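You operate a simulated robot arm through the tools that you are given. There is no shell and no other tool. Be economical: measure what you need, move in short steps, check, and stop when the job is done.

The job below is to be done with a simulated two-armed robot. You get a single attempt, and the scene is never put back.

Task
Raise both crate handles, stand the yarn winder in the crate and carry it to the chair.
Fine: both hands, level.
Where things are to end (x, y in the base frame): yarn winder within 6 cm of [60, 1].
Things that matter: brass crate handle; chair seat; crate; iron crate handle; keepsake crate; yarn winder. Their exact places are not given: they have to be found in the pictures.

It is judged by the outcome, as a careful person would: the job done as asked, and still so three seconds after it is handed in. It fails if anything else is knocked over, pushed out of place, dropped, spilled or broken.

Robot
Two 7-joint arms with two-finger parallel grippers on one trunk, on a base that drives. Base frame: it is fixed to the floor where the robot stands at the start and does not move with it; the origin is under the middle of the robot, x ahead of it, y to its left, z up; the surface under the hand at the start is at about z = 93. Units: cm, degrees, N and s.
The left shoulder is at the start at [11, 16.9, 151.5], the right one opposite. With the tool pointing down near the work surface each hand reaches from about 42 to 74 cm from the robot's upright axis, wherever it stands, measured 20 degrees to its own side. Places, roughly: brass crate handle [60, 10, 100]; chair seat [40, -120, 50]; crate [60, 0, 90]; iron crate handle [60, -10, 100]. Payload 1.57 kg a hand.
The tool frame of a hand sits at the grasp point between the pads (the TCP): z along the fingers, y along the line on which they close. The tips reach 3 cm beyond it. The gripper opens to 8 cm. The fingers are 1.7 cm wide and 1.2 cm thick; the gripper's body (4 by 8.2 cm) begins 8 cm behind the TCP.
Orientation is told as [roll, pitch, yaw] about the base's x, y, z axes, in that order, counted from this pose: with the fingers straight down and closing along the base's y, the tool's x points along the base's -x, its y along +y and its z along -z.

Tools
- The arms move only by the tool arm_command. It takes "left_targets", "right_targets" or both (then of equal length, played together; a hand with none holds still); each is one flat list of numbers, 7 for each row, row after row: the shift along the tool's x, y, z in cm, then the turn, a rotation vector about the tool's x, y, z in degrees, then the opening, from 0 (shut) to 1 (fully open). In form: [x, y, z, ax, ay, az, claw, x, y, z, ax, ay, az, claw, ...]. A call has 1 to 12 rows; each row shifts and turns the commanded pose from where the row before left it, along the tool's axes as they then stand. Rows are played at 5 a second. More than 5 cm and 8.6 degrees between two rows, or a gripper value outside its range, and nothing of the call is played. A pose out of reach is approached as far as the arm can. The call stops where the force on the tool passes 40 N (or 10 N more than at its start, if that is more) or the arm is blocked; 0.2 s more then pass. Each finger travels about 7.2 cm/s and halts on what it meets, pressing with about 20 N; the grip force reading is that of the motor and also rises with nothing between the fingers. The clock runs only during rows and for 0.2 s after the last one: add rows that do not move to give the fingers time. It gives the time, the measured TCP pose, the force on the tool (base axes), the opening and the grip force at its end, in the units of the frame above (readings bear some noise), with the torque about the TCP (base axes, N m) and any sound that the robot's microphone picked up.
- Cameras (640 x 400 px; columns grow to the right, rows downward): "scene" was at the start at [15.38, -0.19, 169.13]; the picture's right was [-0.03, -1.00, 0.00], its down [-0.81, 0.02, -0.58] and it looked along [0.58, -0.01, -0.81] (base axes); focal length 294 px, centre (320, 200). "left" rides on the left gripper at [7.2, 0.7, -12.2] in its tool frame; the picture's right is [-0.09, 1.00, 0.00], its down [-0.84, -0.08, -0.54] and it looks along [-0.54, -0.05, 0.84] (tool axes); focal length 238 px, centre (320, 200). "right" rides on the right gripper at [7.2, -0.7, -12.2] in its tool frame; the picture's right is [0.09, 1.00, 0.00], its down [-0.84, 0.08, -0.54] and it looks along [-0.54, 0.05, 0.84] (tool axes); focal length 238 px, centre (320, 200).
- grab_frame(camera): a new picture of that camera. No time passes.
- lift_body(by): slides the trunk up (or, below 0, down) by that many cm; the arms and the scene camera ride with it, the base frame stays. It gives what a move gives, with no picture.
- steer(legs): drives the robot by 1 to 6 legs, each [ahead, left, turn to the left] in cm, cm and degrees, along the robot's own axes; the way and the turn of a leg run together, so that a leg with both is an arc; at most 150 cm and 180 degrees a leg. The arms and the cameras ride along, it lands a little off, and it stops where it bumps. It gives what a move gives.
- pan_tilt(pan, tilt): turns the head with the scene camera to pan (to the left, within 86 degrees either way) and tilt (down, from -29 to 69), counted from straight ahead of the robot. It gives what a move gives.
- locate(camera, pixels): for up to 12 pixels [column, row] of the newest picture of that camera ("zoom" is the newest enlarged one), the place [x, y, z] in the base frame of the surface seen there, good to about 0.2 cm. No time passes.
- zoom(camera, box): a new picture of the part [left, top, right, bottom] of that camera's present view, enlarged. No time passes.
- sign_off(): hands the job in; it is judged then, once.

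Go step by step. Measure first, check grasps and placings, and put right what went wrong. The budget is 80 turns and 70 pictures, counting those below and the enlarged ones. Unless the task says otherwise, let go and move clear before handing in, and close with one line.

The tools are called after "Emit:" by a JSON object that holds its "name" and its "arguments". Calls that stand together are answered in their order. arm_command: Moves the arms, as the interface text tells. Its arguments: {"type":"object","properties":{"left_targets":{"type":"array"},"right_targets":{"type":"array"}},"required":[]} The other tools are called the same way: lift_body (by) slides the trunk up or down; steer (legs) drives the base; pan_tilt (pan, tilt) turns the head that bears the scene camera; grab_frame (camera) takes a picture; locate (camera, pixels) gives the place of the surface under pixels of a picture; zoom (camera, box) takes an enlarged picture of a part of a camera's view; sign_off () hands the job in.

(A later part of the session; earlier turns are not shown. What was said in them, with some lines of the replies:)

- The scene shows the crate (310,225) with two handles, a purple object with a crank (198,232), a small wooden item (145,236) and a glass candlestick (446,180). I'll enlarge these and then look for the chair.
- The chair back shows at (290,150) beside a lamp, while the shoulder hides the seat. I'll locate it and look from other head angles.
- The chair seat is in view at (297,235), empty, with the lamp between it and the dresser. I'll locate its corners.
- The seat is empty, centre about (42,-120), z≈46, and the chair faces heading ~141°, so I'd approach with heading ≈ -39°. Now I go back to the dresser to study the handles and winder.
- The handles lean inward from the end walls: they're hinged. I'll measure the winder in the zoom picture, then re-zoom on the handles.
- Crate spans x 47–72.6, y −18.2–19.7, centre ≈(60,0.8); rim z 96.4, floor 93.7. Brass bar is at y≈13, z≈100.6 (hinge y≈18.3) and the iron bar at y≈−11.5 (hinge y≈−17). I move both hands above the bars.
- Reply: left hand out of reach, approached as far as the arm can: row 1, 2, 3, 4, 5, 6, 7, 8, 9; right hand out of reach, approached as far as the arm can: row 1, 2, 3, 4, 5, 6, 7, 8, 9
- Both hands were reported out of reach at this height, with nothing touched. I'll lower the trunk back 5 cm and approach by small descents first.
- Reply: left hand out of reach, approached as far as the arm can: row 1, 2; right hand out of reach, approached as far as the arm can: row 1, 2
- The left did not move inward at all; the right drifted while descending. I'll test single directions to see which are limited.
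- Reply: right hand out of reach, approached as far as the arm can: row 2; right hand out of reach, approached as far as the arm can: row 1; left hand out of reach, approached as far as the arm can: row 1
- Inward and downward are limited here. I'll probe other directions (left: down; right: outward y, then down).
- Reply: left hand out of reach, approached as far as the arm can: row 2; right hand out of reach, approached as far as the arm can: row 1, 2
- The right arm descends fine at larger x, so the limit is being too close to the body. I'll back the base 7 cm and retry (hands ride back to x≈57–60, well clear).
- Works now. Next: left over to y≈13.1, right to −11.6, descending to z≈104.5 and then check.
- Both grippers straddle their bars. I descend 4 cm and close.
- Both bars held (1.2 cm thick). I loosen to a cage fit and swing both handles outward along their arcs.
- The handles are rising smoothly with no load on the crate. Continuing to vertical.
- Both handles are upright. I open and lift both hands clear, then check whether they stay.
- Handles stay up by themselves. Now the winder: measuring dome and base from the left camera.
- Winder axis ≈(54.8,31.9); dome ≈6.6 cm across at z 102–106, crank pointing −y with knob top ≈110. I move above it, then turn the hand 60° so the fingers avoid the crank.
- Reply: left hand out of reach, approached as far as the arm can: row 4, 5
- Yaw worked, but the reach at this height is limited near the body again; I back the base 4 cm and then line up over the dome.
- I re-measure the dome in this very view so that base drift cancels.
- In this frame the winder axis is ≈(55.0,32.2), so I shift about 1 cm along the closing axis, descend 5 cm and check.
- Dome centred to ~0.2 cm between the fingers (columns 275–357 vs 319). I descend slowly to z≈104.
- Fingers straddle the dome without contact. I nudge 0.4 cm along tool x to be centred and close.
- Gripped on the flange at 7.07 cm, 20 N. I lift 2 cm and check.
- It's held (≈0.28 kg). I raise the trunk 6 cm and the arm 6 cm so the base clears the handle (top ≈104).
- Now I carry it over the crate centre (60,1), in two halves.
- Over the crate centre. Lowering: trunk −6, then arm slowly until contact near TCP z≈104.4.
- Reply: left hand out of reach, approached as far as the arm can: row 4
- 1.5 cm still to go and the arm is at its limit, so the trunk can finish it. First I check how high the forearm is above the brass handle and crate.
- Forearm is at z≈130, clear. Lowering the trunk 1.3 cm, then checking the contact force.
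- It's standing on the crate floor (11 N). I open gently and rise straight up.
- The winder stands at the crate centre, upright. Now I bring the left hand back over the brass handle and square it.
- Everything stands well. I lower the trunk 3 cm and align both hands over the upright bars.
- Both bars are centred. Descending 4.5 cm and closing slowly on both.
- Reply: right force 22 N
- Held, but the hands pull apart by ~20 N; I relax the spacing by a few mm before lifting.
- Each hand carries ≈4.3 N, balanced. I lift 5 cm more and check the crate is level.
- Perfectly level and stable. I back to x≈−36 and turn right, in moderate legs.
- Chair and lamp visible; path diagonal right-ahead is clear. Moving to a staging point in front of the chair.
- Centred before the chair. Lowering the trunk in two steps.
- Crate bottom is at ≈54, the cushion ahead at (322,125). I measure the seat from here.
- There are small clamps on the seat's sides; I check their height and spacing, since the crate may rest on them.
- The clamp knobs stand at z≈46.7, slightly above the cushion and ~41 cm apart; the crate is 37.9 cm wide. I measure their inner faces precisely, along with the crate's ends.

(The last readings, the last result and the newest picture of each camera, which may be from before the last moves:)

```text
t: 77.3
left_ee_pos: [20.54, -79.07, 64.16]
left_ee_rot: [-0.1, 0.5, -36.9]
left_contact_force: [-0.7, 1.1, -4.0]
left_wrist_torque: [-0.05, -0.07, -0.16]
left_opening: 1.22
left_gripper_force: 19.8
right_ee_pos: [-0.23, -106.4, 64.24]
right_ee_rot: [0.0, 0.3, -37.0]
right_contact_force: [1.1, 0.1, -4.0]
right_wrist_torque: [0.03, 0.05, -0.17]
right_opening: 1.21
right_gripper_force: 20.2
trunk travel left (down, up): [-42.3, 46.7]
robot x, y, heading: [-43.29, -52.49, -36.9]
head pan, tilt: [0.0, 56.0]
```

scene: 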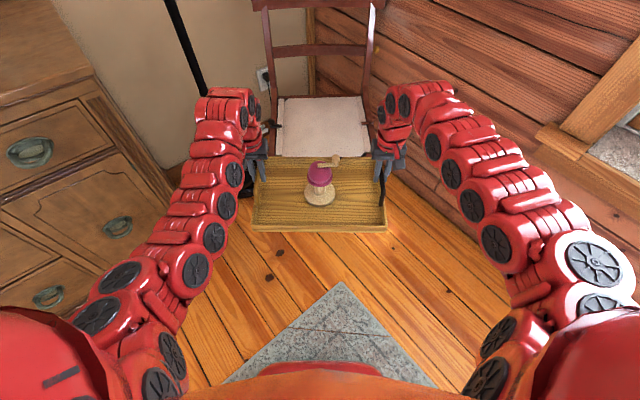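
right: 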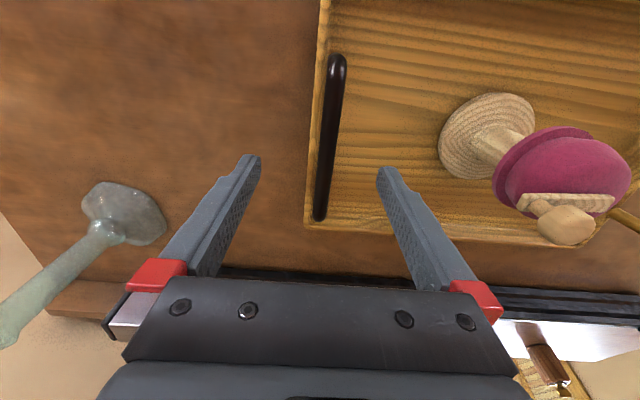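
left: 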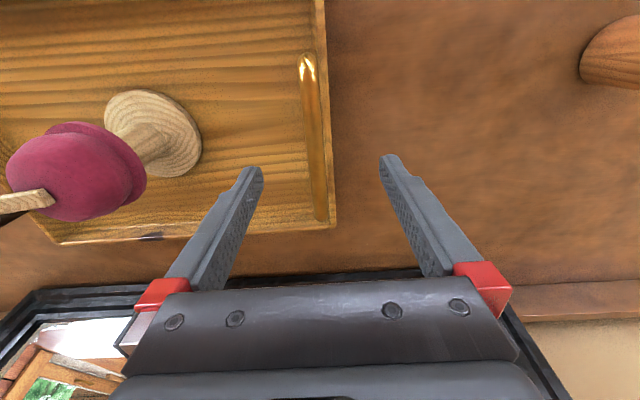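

The crate (≈37.7 cm) fits between knob faces (39.2 cm) with 0.7 cm each side. I need ≈43.4 ahead and 3.9 right; I drive most of it and re-measure before lowering.

Emit:
{"name": "steer", "arguments": {"legs": [[20, -3.9, 0], [20, 0, 0]]}}

Emit:
{"name": "grab_frame", "arguments": {"camera": "scene"}}

```text
t: 80.1
left_ee_pos: [50.17, -106.27, 64.11]
left_ee_rot: [-0.1, 0.5, -37.0]
left_contact_force: [0.0, 1.0, -4.0]
left_wrist_torque: [0.01, 0.0, -0.13]
left_opening: 1.26
left_gripper_force: 20.0
right_ee_pos: [29.38, -133.63, 64.11]
right_ee_rot: [0.0, 0.3, -36.9]
right_contact_force: [1.3, -1.2, -3.7]
right_wrist_torque: [0.02, 0.02, -0.11]
right_opening: 1.23
right_gripper_force: 20.4
trunk travel left (down, up): [-42.3, 46.7]
robot x, y, heading: [-13.89, -79.6, -37.3]
head pan, tilt: [0.0, 56.0]
```

```text
13 pictures are left
```

scene: 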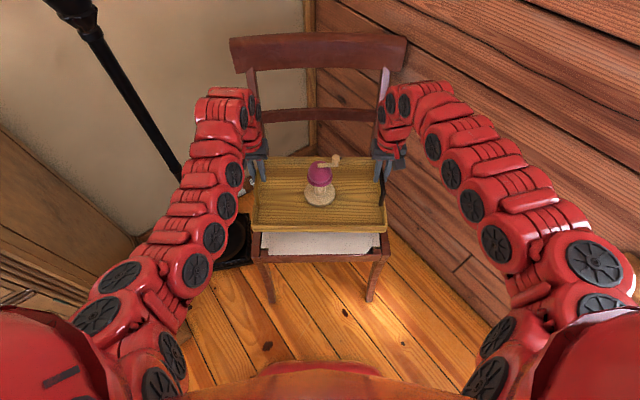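

Lateral alignment is right (−71.9); I go 3.2 ahead, lower 5.5 cm to just above the knobs and inspect.

Emit:
{"name": "steer", "arguments": {"legs": [[3.2, 0, 0]]}}

Emit:
{"name": "lift_body", "arguments": {"by": -5.5}}

Emit:
{"name": "zoom", "arguments": {"camera": "scene", "box": [235, 140, 405, 275]}}

```text
t: 80.9
left_ee_pos: [52.85, -108.15, 64.02]
left_ee_rot: [0.0, 0.5, -36.9]
left_contact_force: [0.8, 0.1, -3.6]
left_wrist_torque: [-0.01, -0.04, -0.14]
left_opening: 1.22
left_gripper_force: 20.2
right_ee_pos: [31.97, -135.6, 64.07]
right_ee_rot: [0.0, 0.4, -36.9]
right_contact_force: [0.3, -1.5, -4.8]
right_wrist_torque: [0.0, 0.06, -0.12]
right_opening: 1.24
right_gripper_force: 19.7
trunk travel left (down, up): [-42.3, 46.7]
robot x, y, heading: [-11.21, -81.44, -36.9]
head pan, tilt: [0.0, 56.0]
```

```text
t: 81.9
left_ee_pos: [52.8, -108.03, 58.61]
left_ee_rot: [0.0, 0.5, -36.8]
left_contact_force: [0.4, 0.6, -3.3]
left_wrist_torque: [-0.01, -0.04, -0.16]
left_opening: 1.2
left_gripper_force: 20.3
right_ee_pos: [31.86, -135.52, 58.74]
right_ee_rot: [-0.1, 0.2, -36.9]
right_contact_force: [1.1, -0.5, -4.1]
right_wrist_torque: [0.01, 0.03, -0.12]
right_opening: 1.26
right_gripper_force: 20.1
trunk travel left (down, up): [-36.8, 52.2]
robot x, y, heading: [-11.19, -81.29, -37.0]
head pan, tilt: [0.0, 56.0]
```

```text
2.96 times, centred on (320, 208) of scene
```

zoom: 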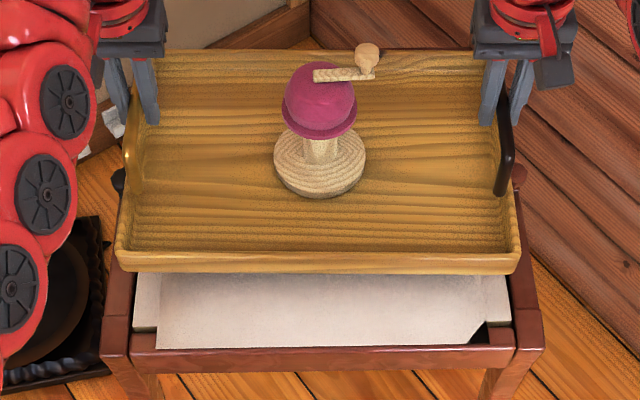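

Both knobs peek out symmetrically beside the crate ends at (118,180) and (518,175). Lowering in small steps, watching forces.

Emit:
{"name": "lift_body", "arguments": {"by": -1.7}}

Emit:
{"name": "lift_body", "arguments": {"by": -0.5}}

Emit:
{"name": "lift_body", "arguments": {"by": -0.3}}

```text
t: 82.5
left_ee_pos: [52.8, -108.16, 57.12]
left_ee_rot: [0.0, 0.4, -36.8]
left_contact_force: [-0.3, 1.3, -3.4]
left_wrist_torque: [0.03, -0.03, -0.11]
left_opening: 1.24
left_gripper_force: 20.2
right_ee_pos: [31.94, -135.54, 57.18]
right_ee_rot: [0.0, 0.3, -36.9]
right_contact_force: [0.0, -0.7, -3.6]
right_wrist_torque: [-0.02, 0.01, -0.09]
right_opening: 1.22
right_gripper_force: 19.8
trunk travel left (down, up): [-35.1, 53.9]
robot x, y, heading: [-11.45, -81.83, -36.8]
head pan, tilt: [0.0, 56.0]
```

```text
t: 83.0
left_ee_pos: [52.83, -108.07, 56.44]
left_ee_rot: [-0.1, 0.4, -36.8]
left_contact_force: [-0.5, 1.6, -5.0]
left_wrist_torque: [0.05, 0.01, -0.17]
left_opening: 1.22
left_gripper_force: 19.9
right_ee_pos: [31.96, -135.47, 56.58]
right_ee_rot: [0.1, 0.1, -37.0]
right_contact_force: [-0.5, -0.5, -2.8]
right_wrist_torque: [-0.05, 0.0, -0.1]
right_opening: 1.24
right_gripper_force: 19.7
trunk travel left (down, up): [-34.6, 54.4]
robot x, y, heading: [-11.36, -81.59, -36.8]
head pan, tilt: [0.0, 56.0]
```

```text
t: 83.6
left_ee_pos: [52.68, -108.08, 56.26]
left_ee_rot: [-0.1, 0.4, -36.9]
left_contact_force: [1.3, -0.1, -0.4]
left_wrist_torque: [0.09, 0.16, -0.14]
left_opening: 1.23
left_gripper_force: 20.7
right_ee_pos: [31.87, -135.46, 56.3]
right_ee_rot: [0.0, 0.2, -36.9]
right_contact_force: [1.9, -0.6, -0.6]
right_wrist_torque: [0.12, 0.16, -0.15]
right_opening: 1.24
right_gripper_force: 19.9
trunk travel left (down, up): [-34.3, 54.7]
robot x, y, heading: [-11.23, -81.8, -37.1]
head pan, tilt: [0.0, 56.0]
```

Weight is now on the cushion on both sides equally, at bottom z≈46. I check with a picture and the rim levels before releasing.

Emit:
{"name": "lift_body", "arguments": {"by": -0.1}}

Emit:
{"name": "zoom", "arguments": {"camera": "scene", "box": [235, 140, 405, 275]}}

Emit:
{"name": "locate", "arguments": {"camera": "zoom", "pixels": [[200, 255], [320, 255], [450, 255], [200, 51], [320, 51], [450, 51], [118, 180], [518, 178]]}}

```text
t: 84.1
left_ee_pos: [52.82, -108.07, 56.25]
left_ee_rot: [-0.1, 0.3, -36.8]
left_contact_force: [1.7, -2.2, 5.2]
left_wrist_torque: [0.11, 0.14, -0.14]
left_opening: 1.24
left_gripper_force: 20.5
right_ee_pos: [31.83, -135.58, 56.32]
right_ee_rot: [0.0, 0.1, -37.0]
right_contact_force: [3.1, -1.7, 6.9]
right_wrist_torque: [0.14, 0.14, -0.09]
right_opening: 1.23
right_gripper_force: 19.2
trunk travel left (down, up): [-34.2, 54.8]
robot x, y, heading: [-10.93, -81.61, -37.0]
head pan, tilt: [0.0, 56.0]
```

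```text
2.96 times, centred on (320, 208) of scene
```

zoom: 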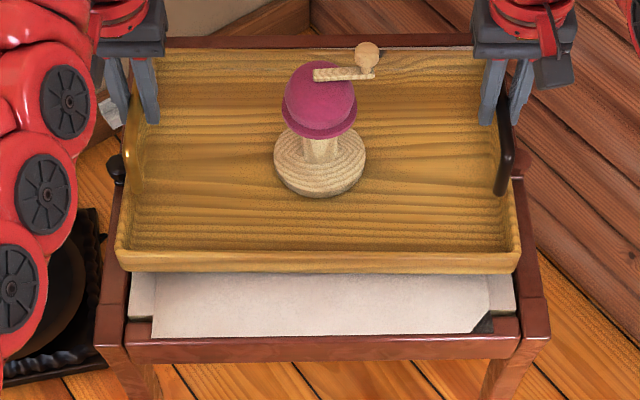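

```text
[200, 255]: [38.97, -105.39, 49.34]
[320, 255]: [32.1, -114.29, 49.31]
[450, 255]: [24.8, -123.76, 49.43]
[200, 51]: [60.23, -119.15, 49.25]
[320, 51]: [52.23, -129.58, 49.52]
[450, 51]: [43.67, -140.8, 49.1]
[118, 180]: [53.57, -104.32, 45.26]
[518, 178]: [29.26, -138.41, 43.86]
```

Level on the cushion, between the knobs. I open both hands gently and raise them clear of the handles.

Emit:
{"name": "arm_command", "arguments": {"left_targets": [0, 0, 0, 0, 0, 0, 0.25, 0, 0, 0, 0, 0, 0, 0.45, 0, 0, 0, 0, 0, 0, 0.6, 0, 0, 0, 0, 0, 0, 0.6, 0, 0, -2, 0, 0, 0, 0.6, 0, 0, -2, 0, 0, 0, 0.6, 0, 0, -2, 0, 0, 0, 0.6, 0, 0, 0, 0, 0, 0, 0.6], "right_targets": [0, 0, 0, 0, 0, 0, 0.25, 0, 0, 0, 0, 0, 0, 0.45, 0, 0, 0, 0, 0, 0, 0.6, 0, 0, 0, 0, 0, 0, 0.6, 0, 0, -2, 0, 0, 0, 0.6, 0, 0, -2, 0, 0, 0, 0.6, 0, 0, -2, 0, 0, 0, 0.6, 0, 0, 0, 0, 0, 0, 0.6]}}

Emit:
{"name": "lift_body", "arguments": {"by": 14}}

Emit:
{"name": "grab_frame", "arguments": {"camera": "scene"}}

```text
t: 85.9
left_ee_pos: [52.7, -108.06, 62.11]
left_ee_rot: [-0.1, 0.5, -36.8]
left_contact_force: [0.2, -0.7, 0.3]
left_wrist_torque: [-0.03, 0.01, 0.0]
left_opening: 4.78
left_gripper_force: 0.1
right_ee_pos: [31.79, -135.57, 62.14]
right_ee_rot: [0.0, 0.3, -37.0]
right_contact_force: [-0.3, -0.4, -0.3]
right_wrist_torque: [0.0, 0.01, 0.01]
right_opening: 4.8
right_gripper_force: 0.1
trunk travel left (down, up): [-34.2, 54.8]
robot x, y, heading: [-11.38, -81.49, -36.9]
head pan, tilt: [0.0, 56.0]
```

```text
t: 87.5
left_ee_pos: [52.7, -108.19, 76.08]
left_ee_rot: [0.0, 0.4, -36.7]
left_contact_force: [-0.5, 0.4, 0.1]
left_wrist_torque: [-0.02, -0.01, 0.02]
left_opening: 4.79
left_gripper_force: 0.0
right_ee_pos: [31.8, -135.39, 76.19]
right_ee_rot: [0.0, 0.2, -37.1]
right_contact_force: [0.1, 0.3, -0.5]
right_wrist_torque: [0.0, 0.01, 0.02]
right_opening: 4.81
right_gripper_force: 0.1
trunk travel left (down, up): [-48.2, 40.8]
robot x, y, heading: [-11.34, -81.49, -37.1]
head pan, tilt: [0.0, 56.0]
```

```text
10 pictures are left
```

scene: 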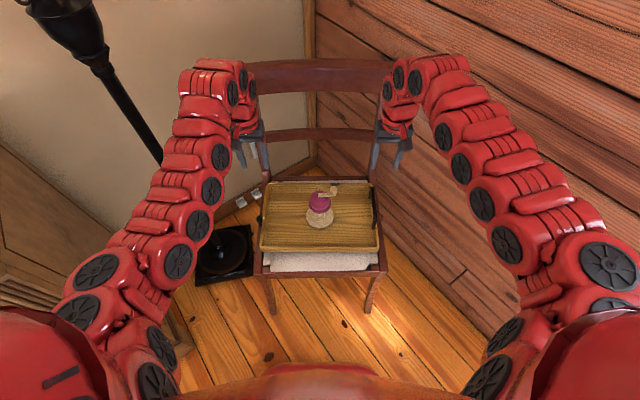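

Crate and winder stand on the chair. I back off along the same path and take a final look.

Emit:
{"name": "steer", "arguments": {"legs": [[-35, 0, 0]]}}

Emit:
{"name": "pan_tilt", "arguments": {"pan": 0, "tilt": 38}}

Emit:
{"name": "grab_frame", "arguments": {"camera": "scene"}}

Emit:
{"name": "zoom", "arguments": {"camera": "scene", "box": [240, 130, 400, 270]}}

```text
t: 89.8
left_ee_pos: [24.97, -87.11, 76.06]
left_ee_rot: [-0.1, 0.4, -36.8]
left_contact_force: [0.8, 0.7, -0.8]
left_wrist_torque: [0.0, -0.02, 0.0]
left_opening: 4.81
left_gripper_force: 0.0
right_ee_pos: [4.09, -114.58, 76.19]
right_ee_rot: [0.0, 0.2, -36.8]
right_contact_force: [-0.8, -0.1, -0.1]
right_wrist_torque: [0.01, -0.02, -0.02]
right_opening: 4.79
right_gripper_force: 0.1
trunk travel left (down, up): [-48.2, 40.8]
robot x, y, heading: [-39.2, -60.15, -36.8]
head pan, tilt: [0.0, 56.0]
```

```text
t: 90.6
left_ee_pos: [24.99, -87.19, 76.08]
left_ee_rot: [0.0, 0.4, -36.8]
left_contact_force: [-0.5, 1.3, -0.4]
left_wrist_torque: [-0.03, 0.02, 0.01]
left_opening: 4.79
left_gripper_force: 0.1
right_ee_pos: [4.09, -114.67, 76.27]
right_ee_rot: [0.0, 0.2, -36.9]
right_contact_force: [0.4, 0.2, -0.2]
right_wrist_torque: [0.01, 0.0, -0.03]
right_opening: 4.8
right_gripper_force: 0.1
trunk travel left (down, up): [-48.2, 40.8]
robot x, y, heading: [-38.84, -60.52, -37.4]
head pan, tilt: [0.0, 38.0]
```

```text
9 pictures are left
```

scene: 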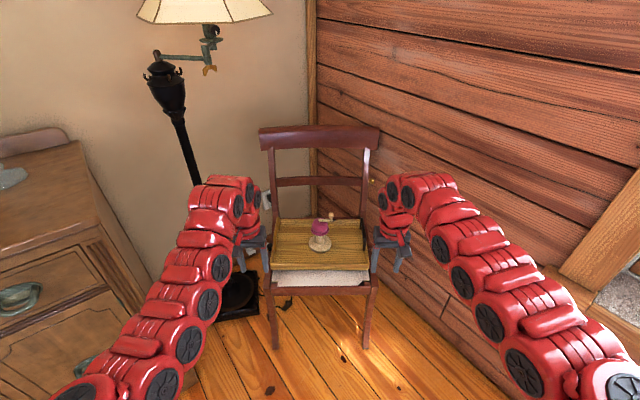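

```text
2.86 times, centred on (320, 200) of scene
```

zoom: 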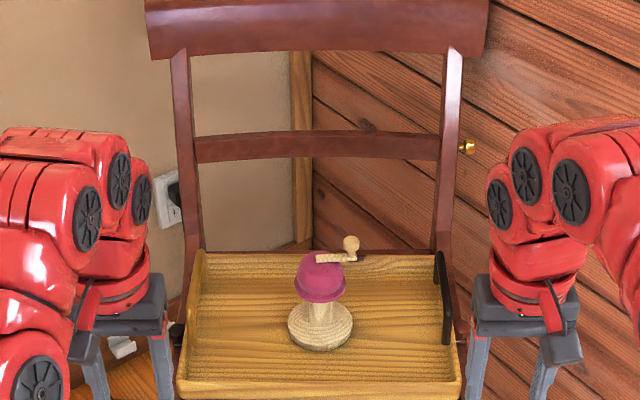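

The crate sits level on the chair, the winder stands in its middle at (320,300), both handles are upright and nothing else has moved. Handing in.

Emit:
{"name": "sign_off", "arguments": {}}

```text
The job is handed in.
```

The crate is on the chair seat, level, with both handles raised and the yarn winder standing in its middle. [60, 1] is where the crate stood on the dresser. I stood the winder there first, so after the carry it is no longer within 6 cm of that point but on the chair, at about [42, -121].
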